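You operate a simulated robot arm through the tools that you are given. There is no shell and no other tool. Be economical: measure what you need, move in short steps, check, and stop when the job is done.

Carry out the task below with a simulated robot arm. There is one attempt and no reset: what you move stays moved.

Task
Clear the dye off the orange cover, wash it and wipe it dry.
Fine: blue wipe, then blue brush, both wet from the wash tin; white wipe last; each tool returns to its spot on the bench, cover left in the rinse tray.

Only the result counts: the job must be done as asked and must still hold three seconds after the hand-in. Knocking over, shifting, dropping, spilling or breaking anything else fails it. A push-on lid holds only when it is set on centred and level and pressed home; a screw cap is set on level and turned clockwise until tight.

Robot
A 7-joint arm with a two-finger parallel gripper, fixed in place. Base frame: the origin is at the foot of the arm, x ahead of it, y to its left, z up; the work surface is at about z = 880. Readings come in mm, rad, newtons and seconds.
With the tool pointing down near the work surface it reaches from about 240 to 680 mm from the base axis. Its first joint turns from -1.152 to 1.152 rad. Payload 2.4 kg.
Tool frame: the origin (TCP) lies between the finger pads and is the grasp point; the fingertips stand 30 mm ahead of it; z points along the fingers, y is the line along which they close. Largest opening 94 mm; finger width 28, thickness 10; the body of the gripper, 50 by 96 mm, starts 55 mm behind the TCP.
Orientation is told as [roll, pitch, yaw] about the base's x, y, z axes, in that order, counted from this pose: with the fingers straight down and closing along the base's y, the tool's x points along the base's -x, its y along +y and its z along -z.

Tools
- The arm moves only by the tool play_rows. Its argument "increments" is a list of rows, each an object (a shift or turn left out is 0, a gripper value left out holds the last) with "jaw": the finger opening in mm, from 0 to 94; "delta_pos": the shift along the tool's x, y, z in mm, a list of three; "rotation": the turn, a rotation vector about the tool's x, y, z in rad, a list of three. In form: [{"jaw": jaw, "delta_pos": [dx, dy, dz], "rotation": [ax, ay, az]}, ...]. A call has 1 to 10 rows; each row is the pose to reach, as a shift and turn from the pose commanded when the call began, along the tool's axes at that moment. Each row takes 0.2 s and may step no farther than 50 mm and 0.15 rad from the row before; otherwise, or with a gripper value out of range, the whole call is refused. A pose out of reach is approached as far as the arm can. The call stops where the force on the tool passes 90 N (or 10 N more than at its start, if that is more) or the arm is blocked; 0.2 s more then pass. The fingers move at their own pace (about 153 mm/s each) and stop on an object; they squeeze with about 43 N. The grip force told is the motor's: it shows also when the fingers shut on nothing. Time passes only in rows, and 0.2 s behind the last, so rows that repeat a pose let the fingers close. The reply holds the time, the measured pose of the TCP, the force on the tool along the base axes, the opening and the grip force, in the units named above and with some noise.
- Cameras (640 x 400 px; columns grow to the right, rows downward): "scene" is fixed at [50.2, 488.8, 1441.4]; the picture's right is [-0.57, -0.82, 0.00], its down [-0.50, 0.35, -0.79] and it looks along [0.65, -0.45, -0.61] (base axes); focal length 333 px, centre (320, 200). "wrist" rides on the gripper at [-37, 0, -58] in the tool frame; the picture's right is [0.00, -1.00, 0.00], its down [0.97, 0.00, -0.24] and it looks along [0.24, 0.00, 0.97] (tool axes); focal length 218 px, centre (320, 200).
- get_image(camera): a new picture of that camera. The clock stands still meanwhile.
- point_at(camera, pixels): for up to 12 pixels [column, row] of the newest picture of that camera ("zoom" is the newest enlarged one), the place [x, y, z] in the base frame of the surface seen there, good to about 2 mm. The clock stands still meanwhile.
- enlarge(camera, box): a new picture of the part [left, top, right, bottom] of that camera's present view, enlarged. The clock stands still meanwhile.
- sign_off(): hands the job in; it is judged then, once.

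Go step by step. Measure first, check grasps and placings, and put right what went wrong. The budget is 80 turns and 54 pictures, counting those below and the enlarged ones. Unless the task says otherwise, let go and move clear before handing in, and close with one line.

The tools are called as name(argument=value, ...) on one line, values as JSON. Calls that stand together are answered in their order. play_rows: Moves the arm, as the interface text tells. Its arguments: {"type":"object","properties":{"increments":{"type":"array","items":{"type":"object","properties":{"jaw":{"type":"number"},"delta_pos":{"type":"array","items":{"type":"number"}},"rotation":{"type":"array","items":{"type":"number"}}}}}},"required":["increments"]} The other tools are called the same way: get_image (camera) takes a picture; point_at (camera, pixels) gives the place of the surface under pixels of a picture; enlarge (camera, box) takes an enlarged picture of a part of a camera's view; sign_off () hands the job in.

At the start:

```text
clock: 0.0
tcp_pos: [319.0, 95.4, 1218.1]
tcp_rot: [0.0, 0.0, -0.001]
contact_force: [-0.1, -0.8, -0.1]
gripper_width: 94.2
gripper_force: 0.1
```

scene: 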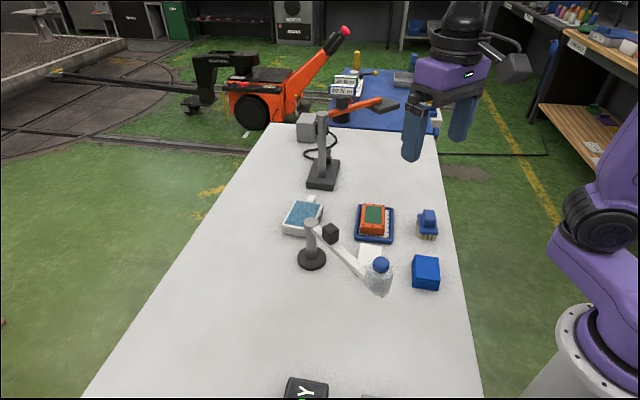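
wrist: 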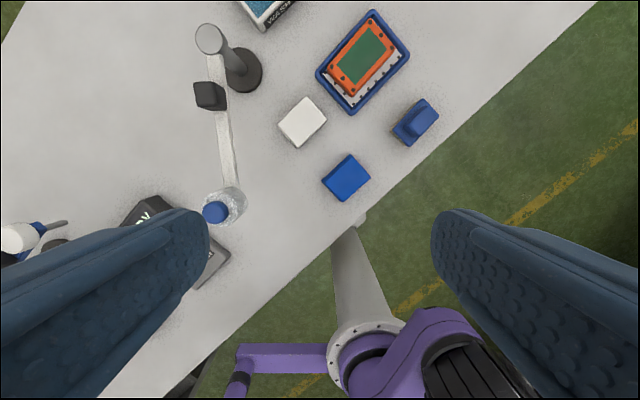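

The pictures show the orange cover with green dye in the blue tray (scene 373,220), the blue brush at (428,223), blue wipe (426,272), white wipe (370,253) and the wash tin (303,215). I'll enlarge the view and measure.

enlarge(camera="scene", box=[260, 170, 460, 310])

enlarge(camera="wrist", box=[180, 0, 460, 230])

point_at(camera="wrist", pixels=[[345, 178], [301, 121], [415, 122], [426, 105], [363, 60], [262, 8], [373, 12], [410, 55], [352, 113], [316, 74], [208, 95], [215, 212]])

```text
2.86 times, centred on (360, 240) of scene
```

zoom: 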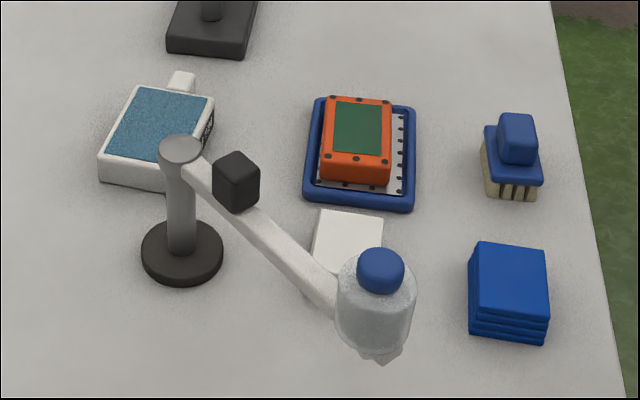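

```text
1.74 times, centred on (320, 115) of wrist
```

zoom: 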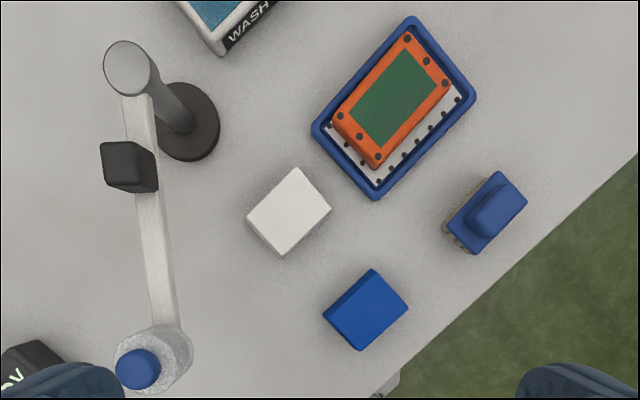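

```text
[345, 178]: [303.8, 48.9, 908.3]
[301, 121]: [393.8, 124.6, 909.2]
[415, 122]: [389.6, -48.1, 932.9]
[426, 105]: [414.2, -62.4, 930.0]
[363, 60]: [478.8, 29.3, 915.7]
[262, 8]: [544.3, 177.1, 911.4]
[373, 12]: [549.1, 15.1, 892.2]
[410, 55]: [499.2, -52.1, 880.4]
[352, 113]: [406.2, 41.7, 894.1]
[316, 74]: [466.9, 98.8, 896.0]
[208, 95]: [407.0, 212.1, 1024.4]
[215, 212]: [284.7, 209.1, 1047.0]
```

The tin sits off the wrist view; I'll zoom on the scene camera and measure the tin, cover, brush and wipes.

enlarge(camera="scene", box=[270, 180, 450, 300])

point_at(camera="scene", pixels=[[302, 215], [296, 201], [322, 204], [285, 227], [309, 235], [312, 197], [373, 215], [313, 256], [310, 222], [331, 233], [345, 262], [325, 175]])

```text
3.33 times, centred on (360, 240) of scene
```

zoom: 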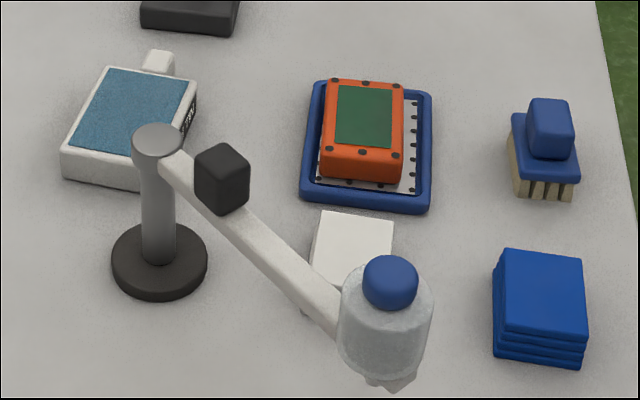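

```text
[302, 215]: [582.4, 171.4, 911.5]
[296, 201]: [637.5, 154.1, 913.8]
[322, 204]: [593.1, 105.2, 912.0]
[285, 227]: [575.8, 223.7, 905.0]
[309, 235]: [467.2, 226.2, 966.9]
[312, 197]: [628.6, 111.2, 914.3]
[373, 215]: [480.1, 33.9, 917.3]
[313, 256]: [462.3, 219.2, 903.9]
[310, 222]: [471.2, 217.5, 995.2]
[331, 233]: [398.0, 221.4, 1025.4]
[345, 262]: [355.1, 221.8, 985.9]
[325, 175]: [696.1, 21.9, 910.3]
```

The wash tin surface is near (582,171,911) and the post stands at (465,222). I'll move forward so the wrist camera sees all the items from above.

play_rows(increments=[{"delta_pos": [-40, -10, 0]}, {"delta_pos": [-80, -20, 5]}, {"delta_pos": [-120, -30, 10]}, {"delta_pos": [-150, -40, 15]}, {"delta_pos": [-150, -40, 15]}])

get_image(camera="wrist")

```text
clock: 1.2
tcp_pos: [470.9, 53.7, 1201.9]
tcp_rot: [0.001, -0.001, 0.0]
contact_force: [-0.5, -0.6, 0.6]
gripper_width: 94.0
gripper_force: 0.0
```

```text
48 pictures are left
```

wrist: 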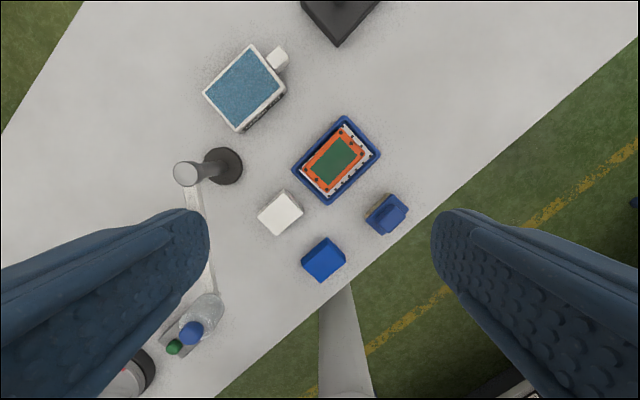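

enlarge(camera="wrist", box=[200, 30, 420, 290])

enlarge(camera="wrist", box=[250, 110, 420, 290])

```text
1.54 times, centred on (310, 160) of wrist
```

zoom: 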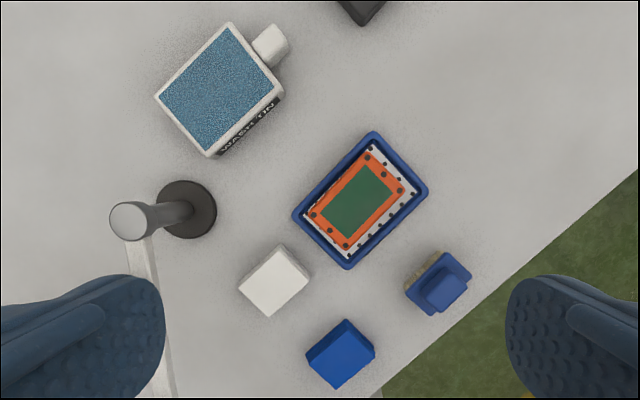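

```text
2.22 times, centred on (335, 200) of wrist
```

zoom: 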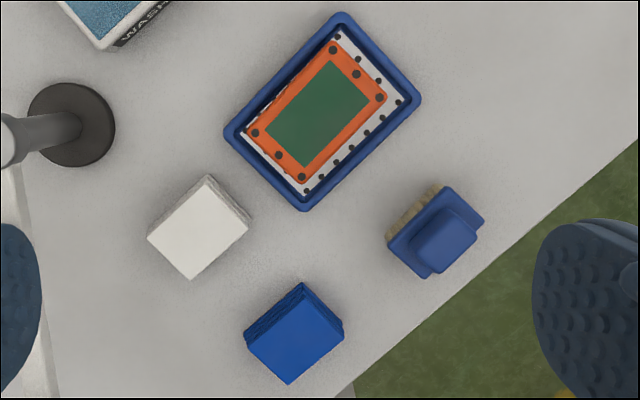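

point_at(camera="zoom", pixels=[[303, 287], [341, 328], [289, 381], [250, 344], [205, 182], [246, 226], [191, 276], [151, 237], [440, 208], [472, 239], [445, 268], [416, 239]])

point_at(camera="zoom", pixels=[[332, 61], [371, 101], [306, 166], [265, 128], [331, 42], [384, 97], [303, 183], [249, 134], [342, 14], [420, 99], [305, 208], [227, 133]])

point_at(camera="wrist", pixels=[[250, 46], [283, 85], [238, 129], [205, 94], [250, 51], [278, 84], [239, 123], [211, 92], [244, 88], [277, 58]])

point_at(camera="zoom", pixels=[[446, 189], [484, 219], [430, 276], [390, 242], [401, 218], [436, 188], [345, 45], [395, 85], [340, 165], [307, 190], [460, 195], [480, 225]])

```text
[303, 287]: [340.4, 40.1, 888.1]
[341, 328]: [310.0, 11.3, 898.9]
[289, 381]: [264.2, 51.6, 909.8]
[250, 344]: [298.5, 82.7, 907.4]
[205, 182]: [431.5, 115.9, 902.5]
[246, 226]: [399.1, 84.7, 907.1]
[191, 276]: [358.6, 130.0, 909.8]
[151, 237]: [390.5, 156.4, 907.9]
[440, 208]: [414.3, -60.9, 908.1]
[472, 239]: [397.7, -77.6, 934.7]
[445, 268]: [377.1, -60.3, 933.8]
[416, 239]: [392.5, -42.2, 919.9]
```

```text
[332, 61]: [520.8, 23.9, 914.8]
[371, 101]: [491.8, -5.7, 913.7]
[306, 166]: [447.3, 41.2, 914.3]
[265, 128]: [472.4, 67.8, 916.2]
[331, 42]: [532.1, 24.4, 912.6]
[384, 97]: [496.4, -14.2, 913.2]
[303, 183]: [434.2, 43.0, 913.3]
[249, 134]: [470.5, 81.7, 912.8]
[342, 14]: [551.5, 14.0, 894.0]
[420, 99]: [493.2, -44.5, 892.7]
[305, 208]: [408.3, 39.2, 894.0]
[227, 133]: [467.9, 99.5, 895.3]
```

```text
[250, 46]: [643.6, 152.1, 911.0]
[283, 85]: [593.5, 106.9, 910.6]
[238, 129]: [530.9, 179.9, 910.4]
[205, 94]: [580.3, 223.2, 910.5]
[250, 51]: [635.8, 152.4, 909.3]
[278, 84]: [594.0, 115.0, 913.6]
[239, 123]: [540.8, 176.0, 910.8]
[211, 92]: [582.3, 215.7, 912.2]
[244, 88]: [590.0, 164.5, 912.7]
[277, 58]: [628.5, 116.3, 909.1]
```

```text
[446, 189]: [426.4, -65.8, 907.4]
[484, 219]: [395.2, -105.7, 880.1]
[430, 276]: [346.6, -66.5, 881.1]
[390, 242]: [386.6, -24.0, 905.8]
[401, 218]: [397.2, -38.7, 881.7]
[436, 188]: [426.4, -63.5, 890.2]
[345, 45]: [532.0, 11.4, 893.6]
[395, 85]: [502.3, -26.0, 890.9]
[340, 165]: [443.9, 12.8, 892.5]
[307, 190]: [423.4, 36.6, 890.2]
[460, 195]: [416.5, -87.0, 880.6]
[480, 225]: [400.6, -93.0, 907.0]
```

Everything is turned about 45°: the dye centre is about (483,33,915), the blue wipe (303,48,908), white wipe (395,121,908), brush (394,-59, handle top 934), and the tin's liquid (588,165,911). I'll go above the blue wipe and turn the gripper by -45°.

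play_rows(increments=[{"delta_pos": [20, -1, 25], "rotation": [0, 0, 0.12]}, {"delta_pos": [45, -2, 50], "rotation": [0, 0, 0.24]}, {"delta_pos": [70, -3, 80], "rotation": [0, 0, 0.36]}, {"delta_pos": [95, -4, 115], "rotation": [0, 0, 0.48]}, {"delta_pos": [120, -5, 145], "rotation": [0, 0, 0.6]}, {"delta_pos": [145, -6, 175], "rotation": [0, 0, 0.72]}, {"delta_pos": [167, -7, 203], "rotation": [0, 0, 0.785], "jaw": 80}, {"delta_pos": [167, -7, 203], "rotation": [0, 0, 0.785], "jaw": 80}])

get_image(camera="wrist")

get_image(camera="scene")

```text
clock: 3.0
tcp_pos: [302.5, 47.0, 998.2]
tcp_rot: [0.001, -0.001, -0.786]
contact_force: [0.3, -0.6, 0.0]
gripper_width: 80.1
gripper_force: 0.0
```

```text
45 pictures are left
```

wrist: 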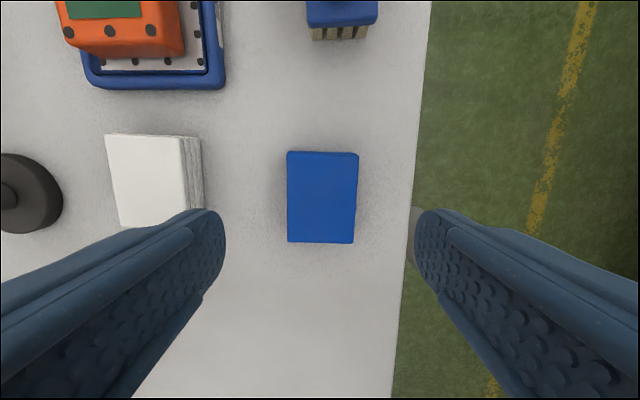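

```text
44 pictures are left
```

scene: 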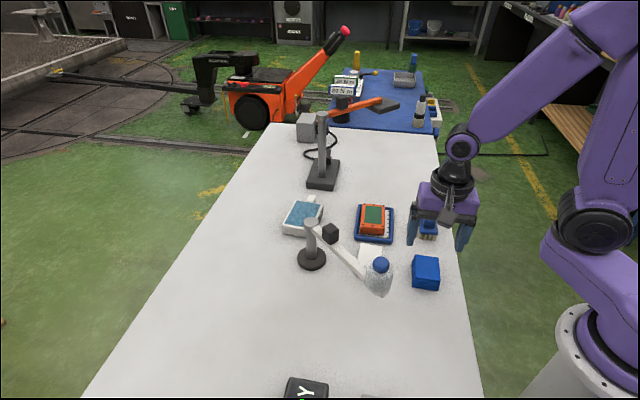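

The wipe spans columns 287–357 and rows 151–243, aligned to about 2°. I'll measure its corners from here.

point_at(camera="wrist", pixels=[[290, 154], [355, 155], [351, 239], [290, 240], [322, 197], [112, 138], [178, 140], [181, 205], [122, 222], [318, 5], [366, 5], [340, 33]])

```text
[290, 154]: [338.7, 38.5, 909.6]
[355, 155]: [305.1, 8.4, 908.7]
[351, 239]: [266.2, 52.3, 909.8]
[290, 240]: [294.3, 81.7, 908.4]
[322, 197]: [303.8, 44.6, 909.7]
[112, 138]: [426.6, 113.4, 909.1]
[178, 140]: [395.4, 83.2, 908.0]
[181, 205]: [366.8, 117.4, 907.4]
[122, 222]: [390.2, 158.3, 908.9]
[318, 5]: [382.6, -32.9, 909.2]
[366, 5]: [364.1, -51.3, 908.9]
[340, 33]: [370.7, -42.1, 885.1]
```

The blue wipe's centre is (301,45), top 909. I'll descend to TCP z≈924 (tips 14 mm above the bench) and close.

play_rows(increments=[{"delta_pos": [0, -2, 25]}, {"delta_pos": [0, -2, 50]}, {"delta_pos": [0, -2, 68]}, {"delta_pos": [0, -2, 74]}, {"delta_pos": [0, -2, 74]}, {"delta_pos": [0, -2, 74], "jaw": 40}, {"delta_pos": [0, -2, 74], "jaw": 40}, {"delta_pos": [0, -2, 74], "jaw": 40}])

get_image(camera="wrist")

```text
clock: 4.8
tcp_pos: [301.9, 45.0, 925.0]
tcp_rot: [0.001, -0.001, -0.785]
contact_force: [-0.1, 0.1, 0.7]
gripper_width: 50.5
gripper_force: 42.6
```

```text
43 pictures are left
```

wrist: 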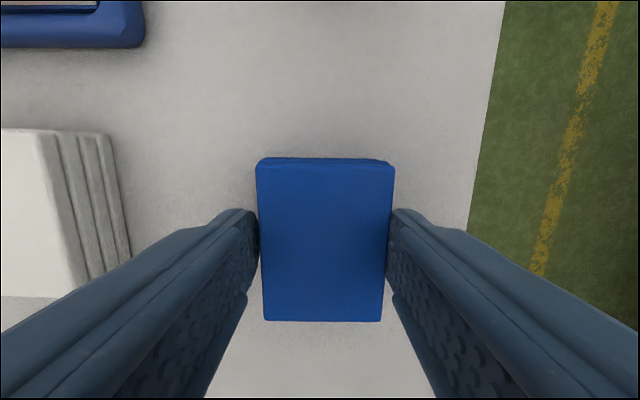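

The wipe is held (50.5 mm). I'll lift it and carry it above the wash tin at (588,165).

play_rows(increments=[{"delta_pos": [0, 0, -35]}, {"delta_pos": [0, 0, -75]}, {"delta_pos": [-17, 41, -75]}, {"delta_pos": [-34, 82, -75]}, {"delta_pos": [-51, 123, -75]}, {"delta_pos": [-68, 164, -75]}, {"delta_pos": [-85, 205, -75], "rotation": [0, 0, 0.03]}, {"delta_pos": [-102, 246, -75], "rotation": [0, 0, 0.06]}, {"delta_pos": [-117.9, 287.2, -75], "rotation": [0, 0, 0.06]}, {"delta_pos": [-117.9, 287.2, -75], "rotation": [0, 0, 0.06]}])

get_image(camera="wrist")

get_image(camera="scene")

```text
clock: 7.0
tcp_pos: [588.0, 166.3, 998.5]
tcp_rot: [-0.002, 0.0, -0.845]
contact_force: [-0.3, 0.5, 0.1]
gripper_width: 50.6
gripper_force: 42.8
```

```text
42 pictures are left
```

wrist: 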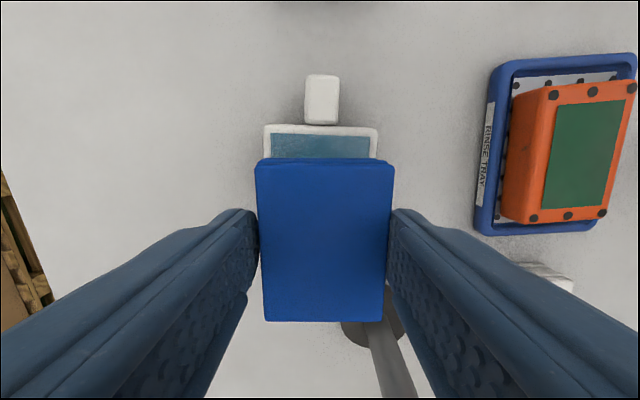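

```text
41 pictures are left
```

scene: 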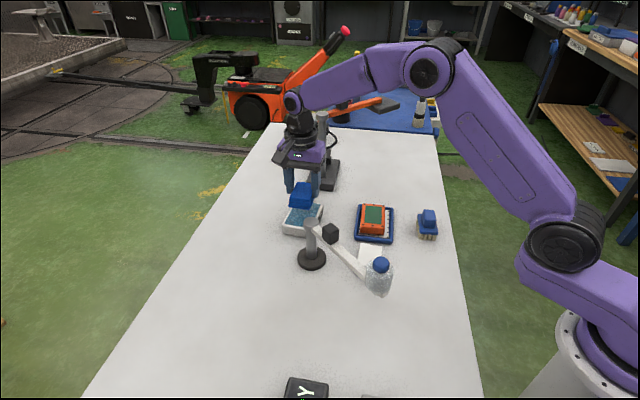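

The wipe is square over the tin (inner edges at columns 270 and 368). I'll dip it a few mm below the surface, slowly.

play_rows(increments=[{"delta_pos": [0, 0, 20]}, {"delta_pos": [0, 0, 35]}, {"delta_pos": [0, 0, 41]}, {"delta_pos": [0, 0, 44]}, {"delta_pos": [0, 0, 46]}, {"delta_pos": [0, 0, 48]}, {"delta_pos": [0, 0, 48]}, {"delta_pos": [0, 0, 48]}])

enlarge(camera="scene", box=[260, 150, 360, 250])

```text
clock: 8.8
tcp_pos: [588.3, 166.3, 954.7]
tcp_rot: [0.001, -0.001, -0.844]
contact_force: [-8.1, -1.5, 25.6]
gripper_width: 50.6
gripper_force: 43.2
```

```text
4.00 times, centred on (310, 200) of scene
```

zoom: 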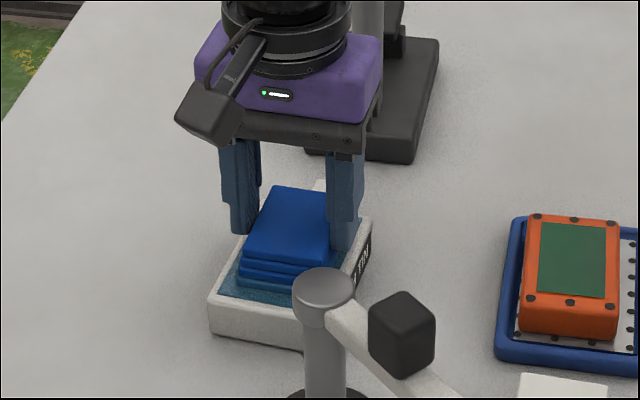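

The liquid surface resists (25.6 N), so the wipe is pressed on a wet pad. I'll hold briefly, then lift and look.

play_rows(increments=[{"delta_pos": [0, 0, 0]}, {"delta_pos": [0, 0, 0]}, {"delta_pos": [0, 0, -10]}, {"delta_pos": [0, 0, -25]}, {"delta_pos": [0, 0, -48]}, {"delta_pos": [0, 0, -48]}])

enlarge(camera="scene", box=[260, 150, 360, 250])

get_image(camera="wrist")

```text
clock: 10.2
tcp_pos: [588.7, 165.1, 999.8]
tcp_rot: [-0.002, 0.001, -0.845]
contact_force: [0.1, 0.6, -0.1]
gripper_width: 50.7
gripper_force: 43.0
```

```text
4.00 times, centred on (310, 200) of scene
```

zoom: 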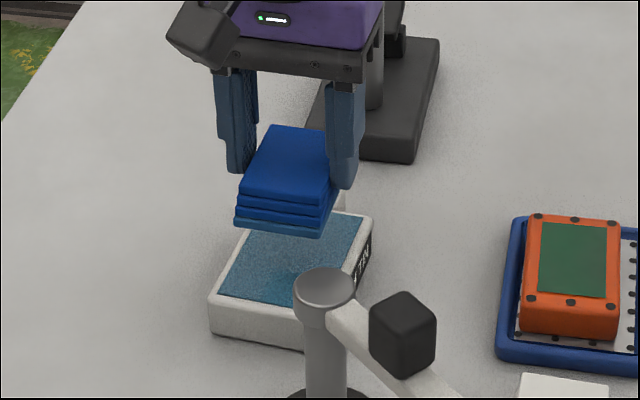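

```text
38 pictures are left
```

wrist: 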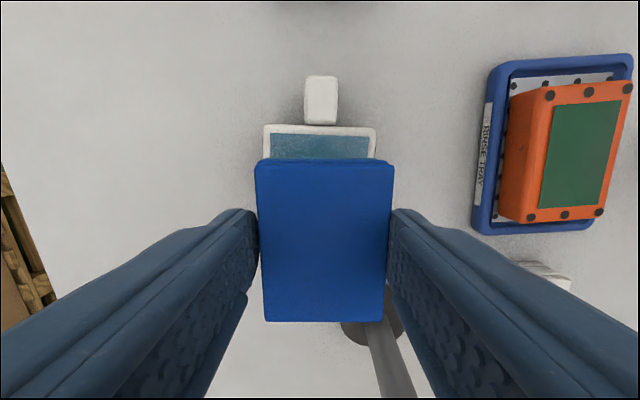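

The wipe's bottom layer is now tinted by the wash, so it's wet. I'll carry it over the dye centre at (483,32).

play_rows(increments=[{"delta_pos": [-7, -42, 0]}, {"delta_pos": [-14, -83, 0], "rotation": [0, 0, -0.03]}, {"delta_pos": [-21, -125, 0], "rotation": [0, 0, -0.06]}, {"delta_pos": [-29.4, -166.5, 0], "rotation": [0, 0, -0.06]}, {"delta_pos": [-29.4, -166.5, 25], "rotation": [0, 0, -0.06]}, {"delta_pos": [-29.4, -166.5, 25], "rotation": [0, 0, -0.06]}])

get_image(camera="wrist")

enlarge(camera="scene", box=[330, 160, 450, 260])

```text
clock: 11.6
tcp_pos: [483.8, 34.3, 974.2]
tcp_rot: [0.001, 0.001, -0.785]
contact_force: [-1.2, 0.9, -0.2]
gripper_width: 50.8
gripper_force: 42.9
```

```text
37 pictures are left
```

wrist: 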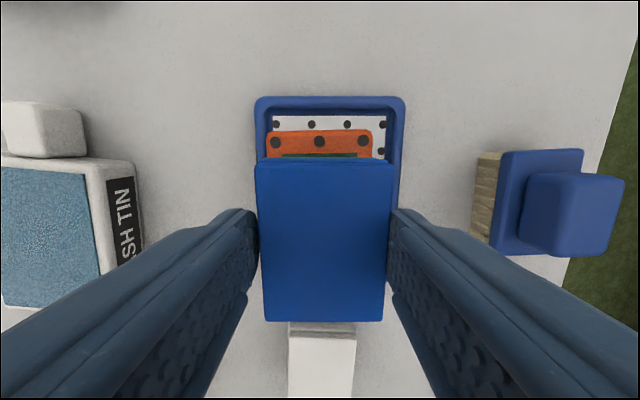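

```text
4.00 times, centred on (390, 210) of scene
```

zoom: 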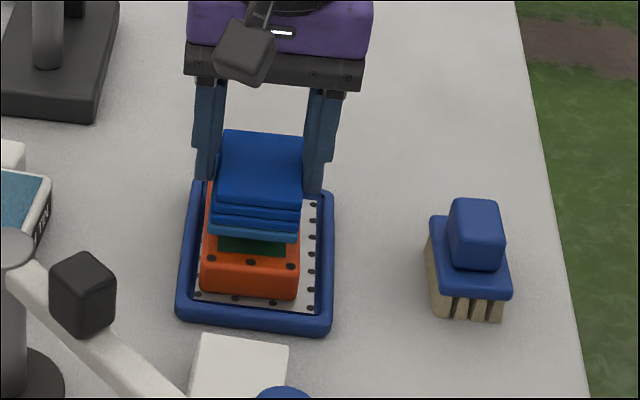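

The wipe is over the dye, with green showing at both ends. I'll lower to light contact.

play_rows(increments=[{"delta_pos": [0, 0, 8]}, {"delta_pos": [0, 0, 13]}, {"delta_pos": [0, 0, 15]}, {"delta_pos": [0, 0, 16.5]}, {"delta_pos": [0, 0, 16.5]}])

```text
clock: 12.8
tcp_pos: [483.7, 33.6, 959.0]
tcp_rot: [0.0, 0.0, -0.785]
contact_force: [-0.3, 0.2, -1.0]
gripper_width: 50.5
gripper_force: 42.7
```

play_rows(increments=[{"delta_pos": [0, 0, 1]}, {"delta_pos": [0, 0, 2]}, {"delta_pos": [0, 0, 2]}])

```text
clock: 13.6
tcp_pos: [483.5, 33.7, 957.2]
tcp_rot: [0.001, -0.002, -0.786]
contact_force: [-5.4, -0.1, 21.4]
gripper_width: 50.6
gripper_force: 42.9
```

Contact is made at about 21 N. I'll ease off a bit and stroke along the dye's long axis.

play_rows(increments=[{"delta_pos": [-6, 0, -0.7]}, {"delta_pos": [-13, 0, -0.7]}, {"delta_pos": [-20, 0, -0.7]}, {"delta_pos": [-10, 0, -0.7]}, {"delta_pos": [0, 0, -0.7]}, {"delta_pos": [10, 0, -0.7]}, {"delta_pos": [20, 0, -0.7]}, {"delta_pos": [10, 0, -0.7]}, {"delta_pos": [0, 0, -0.7]}])

get_image(camera="wrist")

enlarge(camera="scene", box=[330, 160, 450, 260])

```text
clock: 15.6
tcp_pos: [481.9, 33.8, 957.5]
tcp_rot: [0.0, 0.001, -0.784]
contact_force: [-2.7, 3.8, 11.1]
gripper_width: 50.5
gripper_force: 43.1
```

```text
35 pictures are left
```

wrist: 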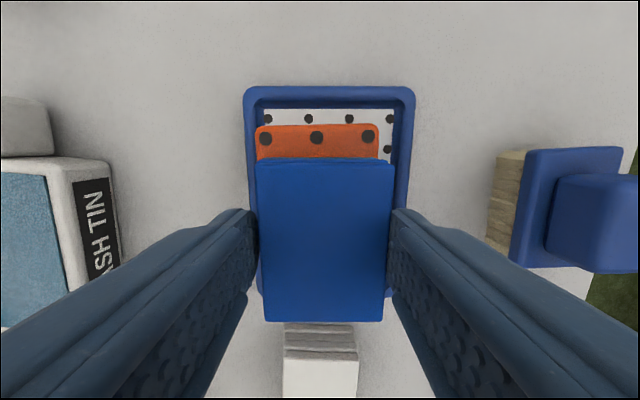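

```text
4.00 times, centred on (390, 210) of scene
```

zoom: 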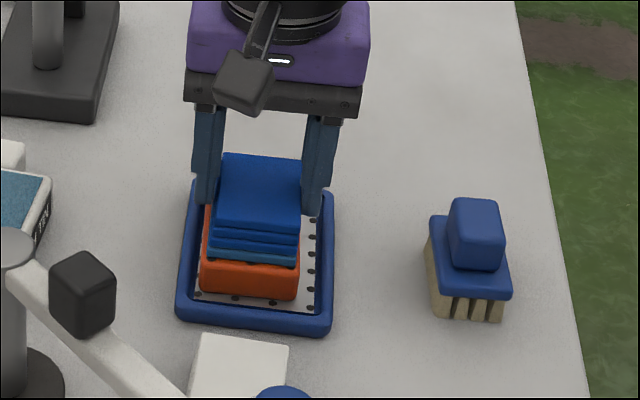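

The cover and tray haven't moved. I'll stroke again with small sideways offsets, then lift to inspect.

play_rows(increments=[{"delta_pos": [-10, 5, -0.3]}, {"delta_pos": [-20, 5, -0.3]}, {"delta_pos": [-8, 5, -0.3]}, {"delta_pos": [6, 5, -0.3]}, {"delta_pos": [20, 5, -0.3]}, {"delta_pos": [20, -4, -0.3]}, {"delta_pos": [6, -4, -0.3]}, {"delta_pos": [-8, -4, -0.3]}, {"delta_pos": [-20, -4, -0.3]}, {"delta_pos": [-8, 0, -0.3]}])

play_rows(increments=[{"delta_pos": [0, 0, -10]}, {"delta_pos": [0, 0, -40]}, {"delta_pos": [40, -20, -43]}, {"delta_pos": [75, -45, -43]}, {"delta_pos": [75, -45, -43]}])

enlarge(camera="scene", box=[330, 160, 450, 260])

get_image(camera="wrist")

```text
clock: 17.8
tcp_pos: [489.6, 25.0, 957.8]
tcp_rot: [0.002, -0.003, -0.786]
contact_force: [3.4, -7.0, 15.7]
gripper_width: 50.7
gripper_force: 42.8
```

```text
clock: 19.0
tcp_pos: [402.8, 49.4, 999.7]
tcp_rot: [0.002, 0.001, -0.786]
contact_force: [0.3, 0.5, -0.1]
gripper_width: 50.3
gripper_force: 43.4
```

```text
4.00 times, centred on (390, 210) of scene
```

zoom: 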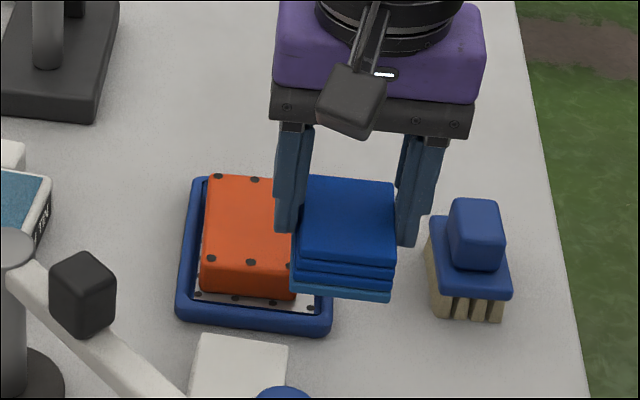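

```text
32 pictures are left
```

wrist: 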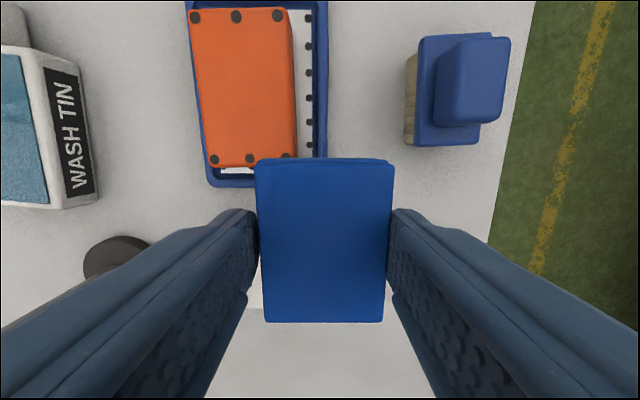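

The dye is gone from the cover's top (wrist 240,90), nothing shifted. I'll return the blue wipe to its spot at (301.6,45.3).

play_rows(increments=[{"delta_pos": [23, -25, 0]}, {"delta_pos": [47, -50, 0]}, {"delta_pos": [70.3, -74.2, 0]}, {"delta_pos": [70.3, -74.2, 30]}, {"delta_pos": [70.3, -74.2, 60]}, {"delta_pos": [70.3, -74.2, 70]}, {"delta_pos": [70.3, -74.2, 74.5]}, {"delta_pos": [70.3, -74.2, 75.5]}, {"delta_pos": [70.3, -74.2, 75.5]}])

```text
clock: 21.0
tcp_pos: [301.5, 45.9, 925.2]
tcp_rot: [0.001, 0.001, -0.784]
contact_force: [-0.2, 0.5, -0.8]
gripper_width: 50.5
gripper_force: 42.6
```

No bench contact yet; I'll lower another 1 mm, release and rise.

play_rows(increments=[{"delta_pos": [0, 0, 1]}, {"delta_pos": [0, 0, 1]}, {"delta_pos": [0, 0, 1], "jaw": 80}, {"delta_pos": [0, 0, 1], "jaw": 80}, {"delta_pos": [0, 0, -10], "jaw": 80}, {"delta_pos": [0, 0, -45]}, {"delta_pos": [0, 0, -80]}, {"delta_pos": [0, 0, -80]}])

get_image(camera="wrist")

point_at(camera="wrist", pixels=[[290, 154], [355, 155], [351, 239], [290, 240], [322, 197]])

```text
clock: 22.8
tcp_pos: [301.9, 49.2, 1006.7]
tcp_rot: [-0.001, -0.001, -0.785]
contact_force: [-0.2, -0.6, -0.8]
gripper_width: 80.0
gripper_force: 0.1
```

```text
31 pictures are left
```

wrist: 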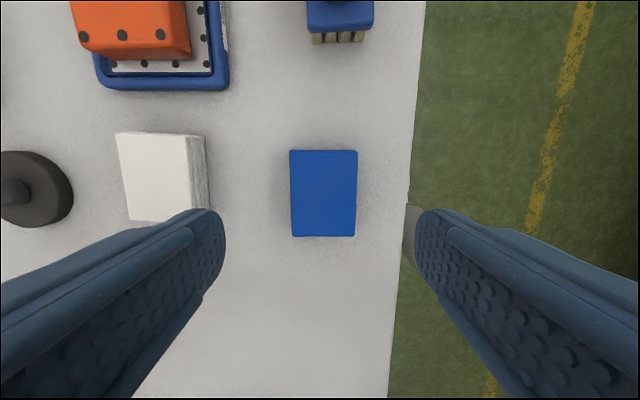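

```text
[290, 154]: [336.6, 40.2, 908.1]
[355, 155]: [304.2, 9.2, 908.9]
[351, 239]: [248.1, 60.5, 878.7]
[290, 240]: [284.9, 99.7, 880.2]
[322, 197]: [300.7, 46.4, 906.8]
```

The blue wipe is back in place. Next I'll move above the brush at (394,-59).

play_rows(increments=[{"delta_pos": [-46, -3, 0]}, {"delta_pos": [-92, -6, 0]}, {"delta_pos": [-138.8, -8.7, 0]}, {"delta_pos": [-138.8, -8.7, 0], "jaw": 60}])

get_image(camera="wrist")

```text
clock: 23.8
tcp_pos: [390.9, -57.0, 1004.4]
tcp_rot: [0.001, 0.0, -0.785]
contact_force: [0.4, 0.0, -0.2]
gripper_width: 59.9
gripper_force: 0.0
```

```text
30 pictures are left
```

wrist: 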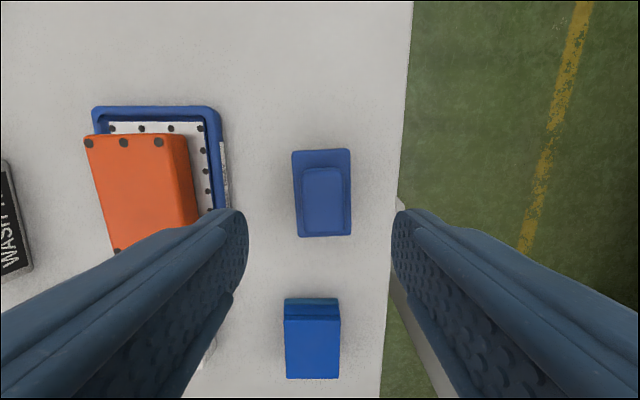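

point_at(camera="wrist", pixels=[[305, 173], [340, 171], [343, 228], [305, 230], [323, 200], [295, 152], [348, 151], [350, 233], [300, 235], [323, 160]])

```text
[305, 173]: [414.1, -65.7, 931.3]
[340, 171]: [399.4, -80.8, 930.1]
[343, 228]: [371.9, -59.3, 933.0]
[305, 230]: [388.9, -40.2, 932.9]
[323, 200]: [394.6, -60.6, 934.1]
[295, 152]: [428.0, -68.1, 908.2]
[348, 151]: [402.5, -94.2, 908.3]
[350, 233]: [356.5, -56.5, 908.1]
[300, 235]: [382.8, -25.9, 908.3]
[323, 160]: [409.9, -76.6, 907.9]
```

The handle centre is (393.5,-61.4), plate top 908. I'll descend to TCP z 941 and close on the handle.

play_rows(increments=[{"delta_pos": [-1.3, -1.9, 25]}, {"delta_pos": [-1.3, -1.9, 45]}, {"delta_pos": [-1.3, -1.9, 58]}, {"delta_pos": [-1.3, -1.9, 64]}, {"delta_pos": [-1.3, -1.9, 64]}, {"delta_pos": [-1.3, -1.9, 64], "jaw": 15}, {"delta_pos": [-1.3, -1.9, 64], "jaw": 15}, {"delta_pos": [-1.3, -1.9, 64], "jaw": 15}])

get_image(camera="wrist")

```text
clock: 25.6
tcp_pos: [390.6, -59.9, 942.4]
tcp_rot: [0.0, 0.0, -0.786]
contact_force: [-0.1, -1.5, 0.1]
gripper_width: 26.9
gripper_force: 42.9
```

```text
29 pictures are left
```

wrist: 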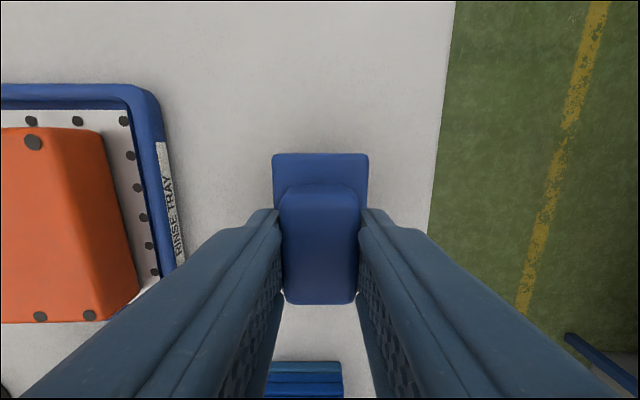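

The handle is held at 26.9 mm. I'll lift and carry the brush to the tin.

play_rows(increments=[{"delta_pos": [0, 0, -35]}, {"delta_pos": [0, 0, -70]}, {"delta_pos": [3, 43, -70]}, {"delta_pos": [6, 86, -70]}, {"delta_pos": [10, 129, -70]}, {"delta_pos": [13, 172, -70]}, {"delta_pos": [16, 215, -70]}, {"delta_pos": [19, 258, -70], "rotation": [0, 0, 0.06]}, {"delta_pos": [22.3, 297.8, -70], "rotation": [0, 0, 0.06]}, {"delta_pos": [22.3, 297.8, -45], "rotation": [0, 0, 0.06]}])

play_rows(increments=[{"delta_pos": [0, 0, 6]}, {"delta_pos": [0, 0, 10]}, {"delta_pos": [0, 0, 13]}, {"delta_pos": [0, 0, 15]}, {"delta_pos": [0, 0, 15]}])

enlarge(camera="scene", box=[260, 150, 360, 250])

```text
clock: 27.8
tcp_pos: [587.2, 168.2, 987.4]
tcp_rot: [0.001, 0.0, -0.846]
contact_force: [-0.3, 0.3, -0.5]
gripper_width: 26.8
gripper_force: 43.0
```

```text
clock: 29.0
tcp_pos: [588.0, 165.5, 970.2]
tcp_rot: [-0.002, 0.001, -0.846]
contact_force: [-0.5, 0.0, -0.1]
gripper_width: 26.8
gripper_force: 43.0
```

```text
4.00 times, centred on (310, 200) of scene
```

zoom: 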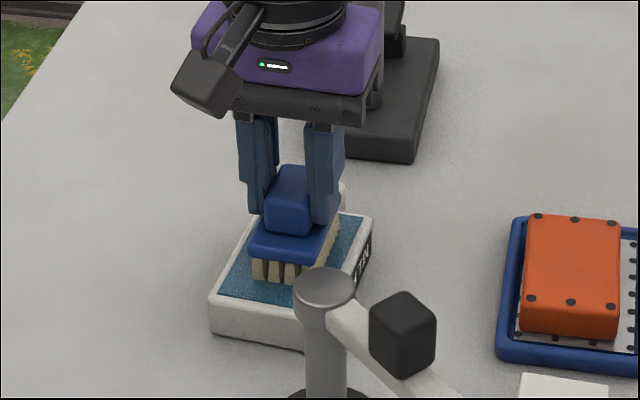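

No force yet; the bristles are just above the surface. I'll go 3 mm lower, dwell, and read the force.

play_rows(increments=[{"delta_pos": [0, 0, 1]}, {"delta_pos": [0, 0, 2]}, {"delta_pos": [0, 0, 3]}, {"delta_pos": [0, 0, 3]}, {"delta_pos": [0, 0, 3]}])

```text
clock: 30.2
tcp_pos: [588.7, 166.2, 971.3]
tcp_rot: [0.004, 0.0, -0.845]
contact_force: [-9.0, -1.5, 32.5]
gripper_width: 27.0
gripper_force: 43.4
```

The bristles are pressed in at 32 N. I'll hold, lift and look.

play_rows(increments=[{"delta_pos": [0, 0, 0]}, {"delta_pos": [0, 0, -5]}, {"delta_pos": [0, 0, -20]}, {"delta_pos": [0, 0, -40]}, {"delta_pos": [0, 0, -40]}])

enlarge(camera="scene", box=[260, 150, 360, 250])

```text
clock: 31.4
tcp_pos: [587.7, 165.3, 1009.0]
tcp_rot: [0.002, 0.0, -0.846]
contact_force: [-0.2, -0.1, -0.5]
gripper_width: 27.0
gripper_force: 43.4
```

```text
4.00 times, centred on (310, 200) of scene
```

zoom: 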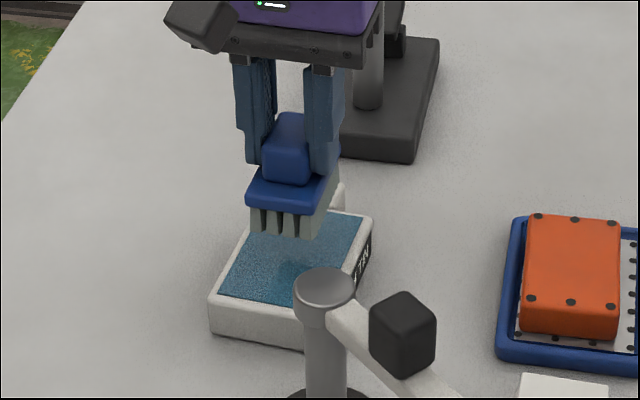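

The bristles changed colour, so they're wet. I'll carry the brush above the cover and approach contact.

play_rows(increments=[{"delta_pos": [-7, -42, 0]}, {"delta_pos": [-14, -83, 0], "rotation": [0, 0, -0.03]}, {"delta_pos": [-21, -125, 0], "rotation": [0, 0, -0.06]}, {"delta_pos": [-29, -166.2, 0], "rotation": [0, 0, -0.06]}, {"delta_pos": [-29, -166.2, 20], "rotation": [0, 0, -0.06]}, {"delta_pos": [-29, -166.2, 28], "rotation": [0, 0, -0.06]}, {"delta_pos": [-29, -166.2, 31.5], "rotation": [0, 0, -0.06]}, {"delta_pos": [-29, -166.2, 33.5], "rotation": [0, 0, -0.06]}, {"delta_pos": [-29, -166.2, 33.5], "rotation": [0, 0, -0.06]}])

get_image(camera="wrist")

```text
clock: 33.4
tcp_pos: [483.0, 33.5, 976.2]
tcp_rot: [-0.001, 0.0, -0.786]
contact_force: [-0.4, 0.1, -1.8]
gripper_width: 26.8
gripper_force: 42.9
```

```text
26 pictures are left
```

wrist: 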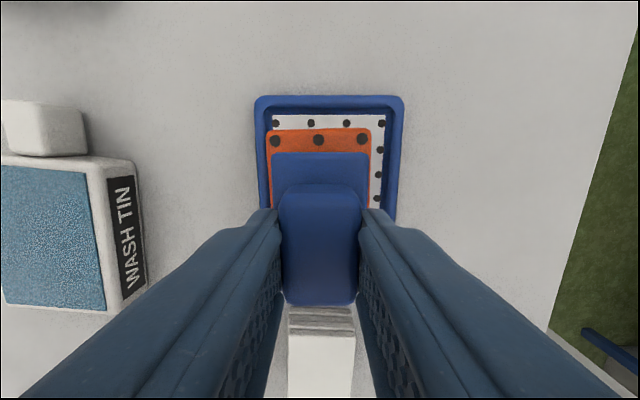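

No contact yet; the brush is centred on the cover. Down a bit more.

play_rows(increments=[{"delta_pos": [0, 0, 0.7]}, {"delta_pos": [0, 0, 1.5]}, {"delta_pos": [0, 0, 1.5]}])

```text
clock: 34.2
tcp_pos: [483.4, 34.3, 973.4]
tcp_rot: [0.001, -0.002, -0.783]
contact_force: [1.6, 2.8, 7.6]
gripper_width: 27.0
gripper_force: 43.3
```

Light contact at 7.6 N. I'll brush in three lanes along the long axis.

play_rows(increments=[{"delta_pos": [-8, 0, 0.5]}, {"delta_pos": [-16, 0, 0.5]}, {"delta_pos": [-4, 0, 0.5]}, {"delta_pos": [8, 0, 0.5]}, {"delta_pos": [16, 0, 0.5]}, {"delta_pos": [16, 8, 0.5]}, {"delta_pos": [4, 8, 0.5]}, {"delta_pos": [-8, 8, 0.5]}, {"delta_pos": [-16, 8, 0.5]}, {"delta_pos": [-16, 0, 0.5]}])

play_rows(increments=[{"delta_pos": [0, -8, 0]}, {"delta_pos": [10, -8, 0]}, {"delta_pos": [22, -8, 0]}, {"delta_pos": [32, -8, 0]}, {"delta_pos": [32, 0, 0]}, {"delta_pos": [20, 0, 0]}, {"delta_pos": [8, 0, 0]}, {"delta_pos": [0, 0, 0]}, {"delta_pos": [16, 0, 0]}])

play_rows(increments=[{"delta_pos": [0, 0, -10]}, {"delta_pos": [0, 0, -34]}, {"delta_pos": [20, -40, -34]}, {"delta_pos": [40, -80, -34]}, {"delta_pos": [40, -80, -34]}])

enlarge(camera="scene", box=[330, 160, 450, 260])

get_image(camera="wrist")

```text
clock: 36.4
tcp_pos: [495.5, 21.7, 972.1]
tcp_rot: [0.005, -0.005, -0.787]
contact_force: [6.9, 5.9, 20.8]
gripper_width: 26.8
gripper_force: 43.1
```

```text
clock: 38.4
tcp_pos: [484.6, 31.7, 972.5]
tcp_rot: [0.002, -0.006, -0.788]
contact_force: [5.1, -6.1, 18.5]
gripper_width: 27.0
gripper_force: 42.6
```

```text
clock: 39.6
tcp_pos: [398.0, 5.2, 1008.5]
tcp_rot: [-0.001, 0.001, -0.784]
contact_force: [-0.5, -0.7, -1.4]
gripper_width: 26.9
gripper_force: 42.9
```

```text
4.00 times, centred on (390, 210) of scene
```

zoom: 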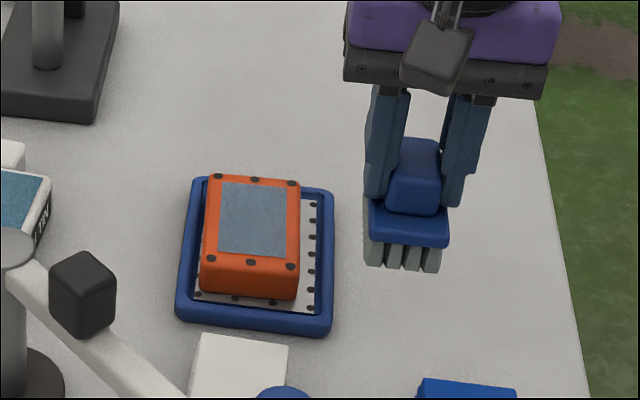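

```text
24 pictures are left
```

wrist: 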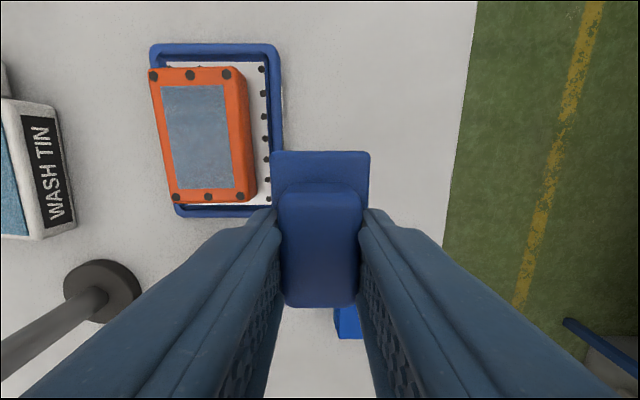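

The top now shows a uniform wet film where the dye was; the brush step worked. I'll return the brush to its spot.

play_rows(increments=[{"delta_pos": [-22, -25, 0]}, {"delta_pos": [-43.2, -50.1, 0]}, {"delta_pos": [-43.2, -50.1, 30]}, {"delta_pos": [-43.2, -50.1, 55]}, {"delta_pos": [-43.2, -50.1, 62]}, {"delta_pos": [-43.2, -50.1, 64.5]}, {"delta_pos": [-43.2, -50.1, 65.5]}, {"delta_pos": [-43.2, -50.1, 65.5]}])

```text
clock: 41.4
tcp_pos: [393.8, -59.7, 941.7]
tcp_rot: [0.0, 0.001, -0.785]
contact_force: [-0.3, 0.0, -1.3]
gripper_width: 26.9
gripper_force: 43.7
```

play_rows(increments=[{"delta_pos": [0, 0, 0.8]}, {"delta_pos": [0, 0, 0.8]}, {"delta_pos": [0, 0, 0.8], "jaw": 60}, {"delta_pos": [0, 0, 0.8], "jaw": 60}, {"delta_pos": [0, 0, -20]}, {"delta_pos": [0, 0, -60]}, {"delta_pos": [0, 0, -60]}])

get_image(camera="wrist")

point_at(camera="wrist", pixels=[[305, 173], [340, 171], [343, 228], [305, 230], [323, 200]])

```text
clock: 43.0
tcp_pos: [394.3, -60.5, 1001.2]
tcp_rot: [-0.001, 0.001, -0.786]
contact_force: [1.0, 0.8, 0.1]
gripper_width: 60.0
gripper_force: 0.1
```

```text
23 pictures are left
```

wrist: 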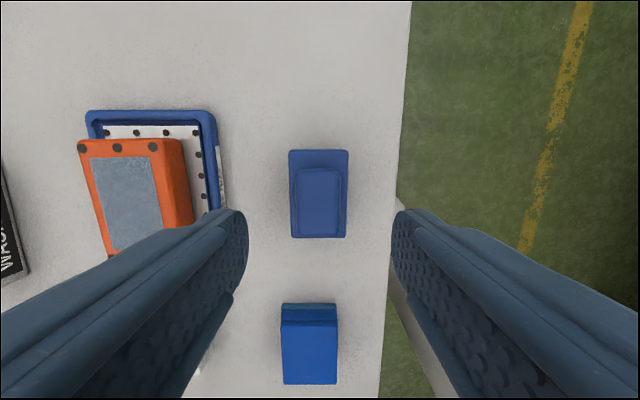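

```text
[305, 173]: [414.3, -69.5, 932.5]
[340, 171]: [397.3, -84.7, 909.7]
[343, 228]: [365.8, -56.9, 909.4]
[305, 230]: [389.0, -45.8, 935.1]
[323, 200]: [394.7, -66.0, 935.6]
```

The brush is back in its spot. Next I'll move above the white wipe at (394,121).

play_rows(increments=[{"delta_pos": [30, 30, 0], "jaw": 80}, {"delta_pos": [60, 60, 0]}, {"delta_pos": [90, 90, 0]}, {"delta_pos": [112, 112, 0]}, {"delta_pos": [128.1, 129.3, 0]}, {"delta_pos": [128.1, 129.3, 0]}])

get_image(camera="wrist")

get_image(camera="scene")

```text
clock: 44.4
tcp_pos: [393.5, 121.4, 1000.9]
tcp_rot: [0.001, 0.0, -0.786]
contact_force: [0.9, -0.3, 0.0]
gripper_width: 79.8
gripper_force: 0.0
```

```text
22 pictures are left
```

wrist: 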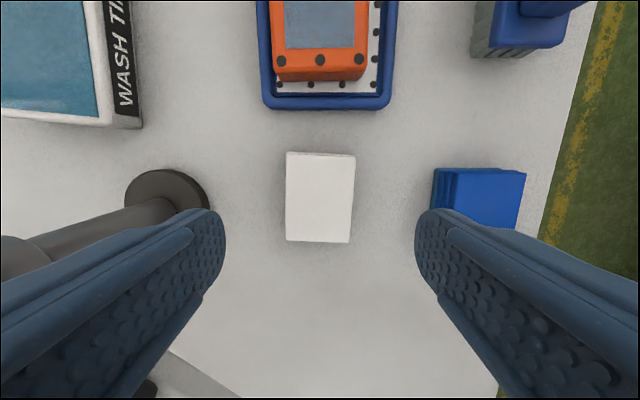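

```text
21 pictures are left
```

scene: 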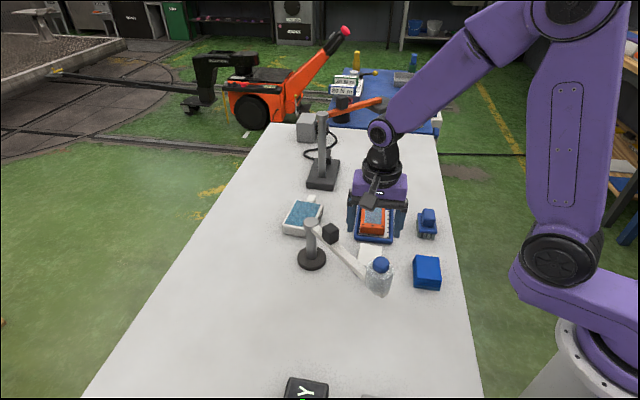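

The white wipe is centred (columns 286–355), turned about 2°. I'll descend and grip it the same way.

play_rows(increments=[{"delta_pos": [0, 0, 25], "rotation": [0, 0, 0.035]}, {"delta_pos": [0, 0, 50], "rotation": [0, 0, 0.035]}, {"delta_pos": [0, 0, 69], "rotation": [0, 0, 0.035]}, {"delta_pos": [0, 0, 76], "rotation": [0, 0, 0.035]}, {"delta_pos": [0, 0, 76], "rotation": [0, 0, 0.035]}, {"delta_pos": [0, 0, 76], "rotation": [0, 0, 0.035], "jaw": 40}, {"delta_pos": [0, 0, 76], "rotation": [0, 0, 0.035], "jaw": 40}, {"delta_pos": [0, 0, 76], "rotation": [0, 0, 0.035], "jaw": 40}])

```text
clock: 46.2
tcp_pos: [393.7, 122.8, 924.4]
tcp_rot: [0.001, -0.002, -0.821]
contact_force: [-0.1, -0.1, 0.2]
gripper_width: 50.8
gripper_force: 43.0
```

Held at 50.8 mm. I'll lift, carry the white wipe above the cover and lower close to contact.

play_rows(increments=[{"delta_pos": [0, 0, -35]}, {"delta_pos": [0, 0, -75]}, {"delta_pos": [-42, 2, -75]}, {"delta_pos": [-84, 4, -75], "rotation": [0, 0, -0.035]}, {"delta_pos": [-124.8, 5.2, -75], "rotation": [0, 0, -0.035]}, {"delta_pos": [-124.8, 5.2, -75], "rotation": [0, 0, -0.035]}, {"delta_pos": [-124.8, 5.2, -50], "rotation": [0, 0, -0.035]}, {"delta_pos": [-124.8, 5.2, -38], "rotation": [0, 0, -0.035]}, {"delta_pos": [-124.8, 5.2, -34.5], "rotation": [0, 0, -0.035]}, {"delta_pos": [-124.8, 5.2, -34.5], "rotation": [0, 0, -0.035]}])

get_image(camera="wrist")

```text
clock: 48.4
tcp_pos: [483.1, 33.3, 959.5]
tcp_rot: [-0.001, 0.002, -0.787]
contact_force: [0.3, -0.6, -0.2]
gripper_width: 50.5
gripper_force: 42.7
```

```text
20 pictures are left
```

wrist: 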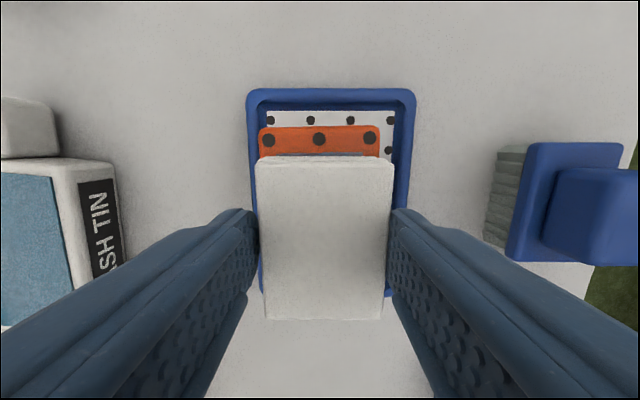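

Centred over the cover. I'll lower 3 mm to contact, as before.

play_rows(increments=[{"delta_pos": [0, 0, 1]}, {"delta_pos": [0, 0, 2]}, {"delta_pos": [0, 0, 2.8]}, {"delta_pos": [0, 0, 2.8]}])

```text
clock: 49.4
tcp_pos: [482.2, 33.6, 958.8]
tcp_rot: [0.005, -0.002, -0.785]
contact_force: [-5.1, 0.1, 31.6]
gripper_width: 50.8
gripper_force: 43.0
```

31.6 N is firm; I'll ease off 1.5 mm and stroke.

play_rows(increments=[{"delta_pos": [0, 0, -1.5]}, {"delta_pos": [-10, 0, -1.5]}, {"delta_pos": [-20, 0, -1.5]}, {"delta_pos": [-10, 0, -1.5]}, {"delta_pos": [0, 0, -1.5]}, {"delta_pos": [10, 0, -1.5]}, {"delta_pos": [20, 0, -1.5]}, {"delta_pos": [20, 5, -1.5]}, {"delta_pos": [8, 5, -1.5]}, {"delta_pos": [0, 5, -1.5]}])

play_rows(increments=[{"delta_pos": [-10, 0, 0]}, {"delta_pos": [-20, 0, 0]}, {"delta_pos": [-20, -9, 0]}, {"delta_pos": [-8, -9, 0]}, {"delta_pos": [6, -9, 0]}, {"delta_pos": [20, -9, 0]}, {"delta_pos": [20, -5, 0]}, {"delta_pos": [8, -5, 0]}, {"delta_pos": [0, -5, 0]}])

play_rows(increments=[{"delta_pos": [0, 0, -10]}, {"delta_pos": [0, 0, -40]}, {"delta_pos": [42, -2, -42]}, {"delta_pos": [84, -4, -42]}, {"delta_pos": [124.8, -5.2, -42]}, {"delta_pos": [124.8, -5.2, -42]}])

enlarge(camera="scene", box=[330, 160, 450, 260])

get_image(camera="wrist")

```text
clock: 51.6
tcp_pos: [485.5, 37.3, 959.5]
tcp_rot: [0.001, 0.0, -0.784]
contact_force: [0.2, 0.1, 0.9]
gripper_width: 50.6
gripper_force: 42.6
```

```text
clock: 53.6
tcp_pos: [482.8, 33.9, 958.6]
tcp_rot: [0.0, 0.001, -0.783]
contact_force: [-1.2, 0.5, 1.8]
gripper_width: 50.5
gripper_force: 42.9
```

```text
clock: 55.0
tcp_pos: [390.8, 117.9, 1000.2]
tcp_rot: [0.0, 0.002, -0.786]
contact_force: [-1.0, -1.0, 0.4]
gripper_width: 50.6
gripper_force: 43.6
```

```text
4.00 times, centred on (390, 210) of scene
```

zoom: 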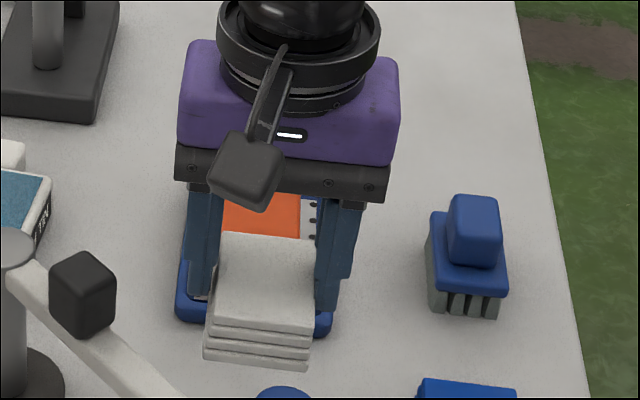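

```text
18 pictures are left
```

wrist: 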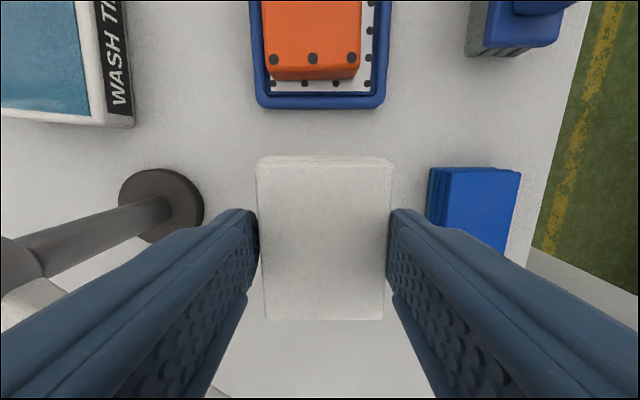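

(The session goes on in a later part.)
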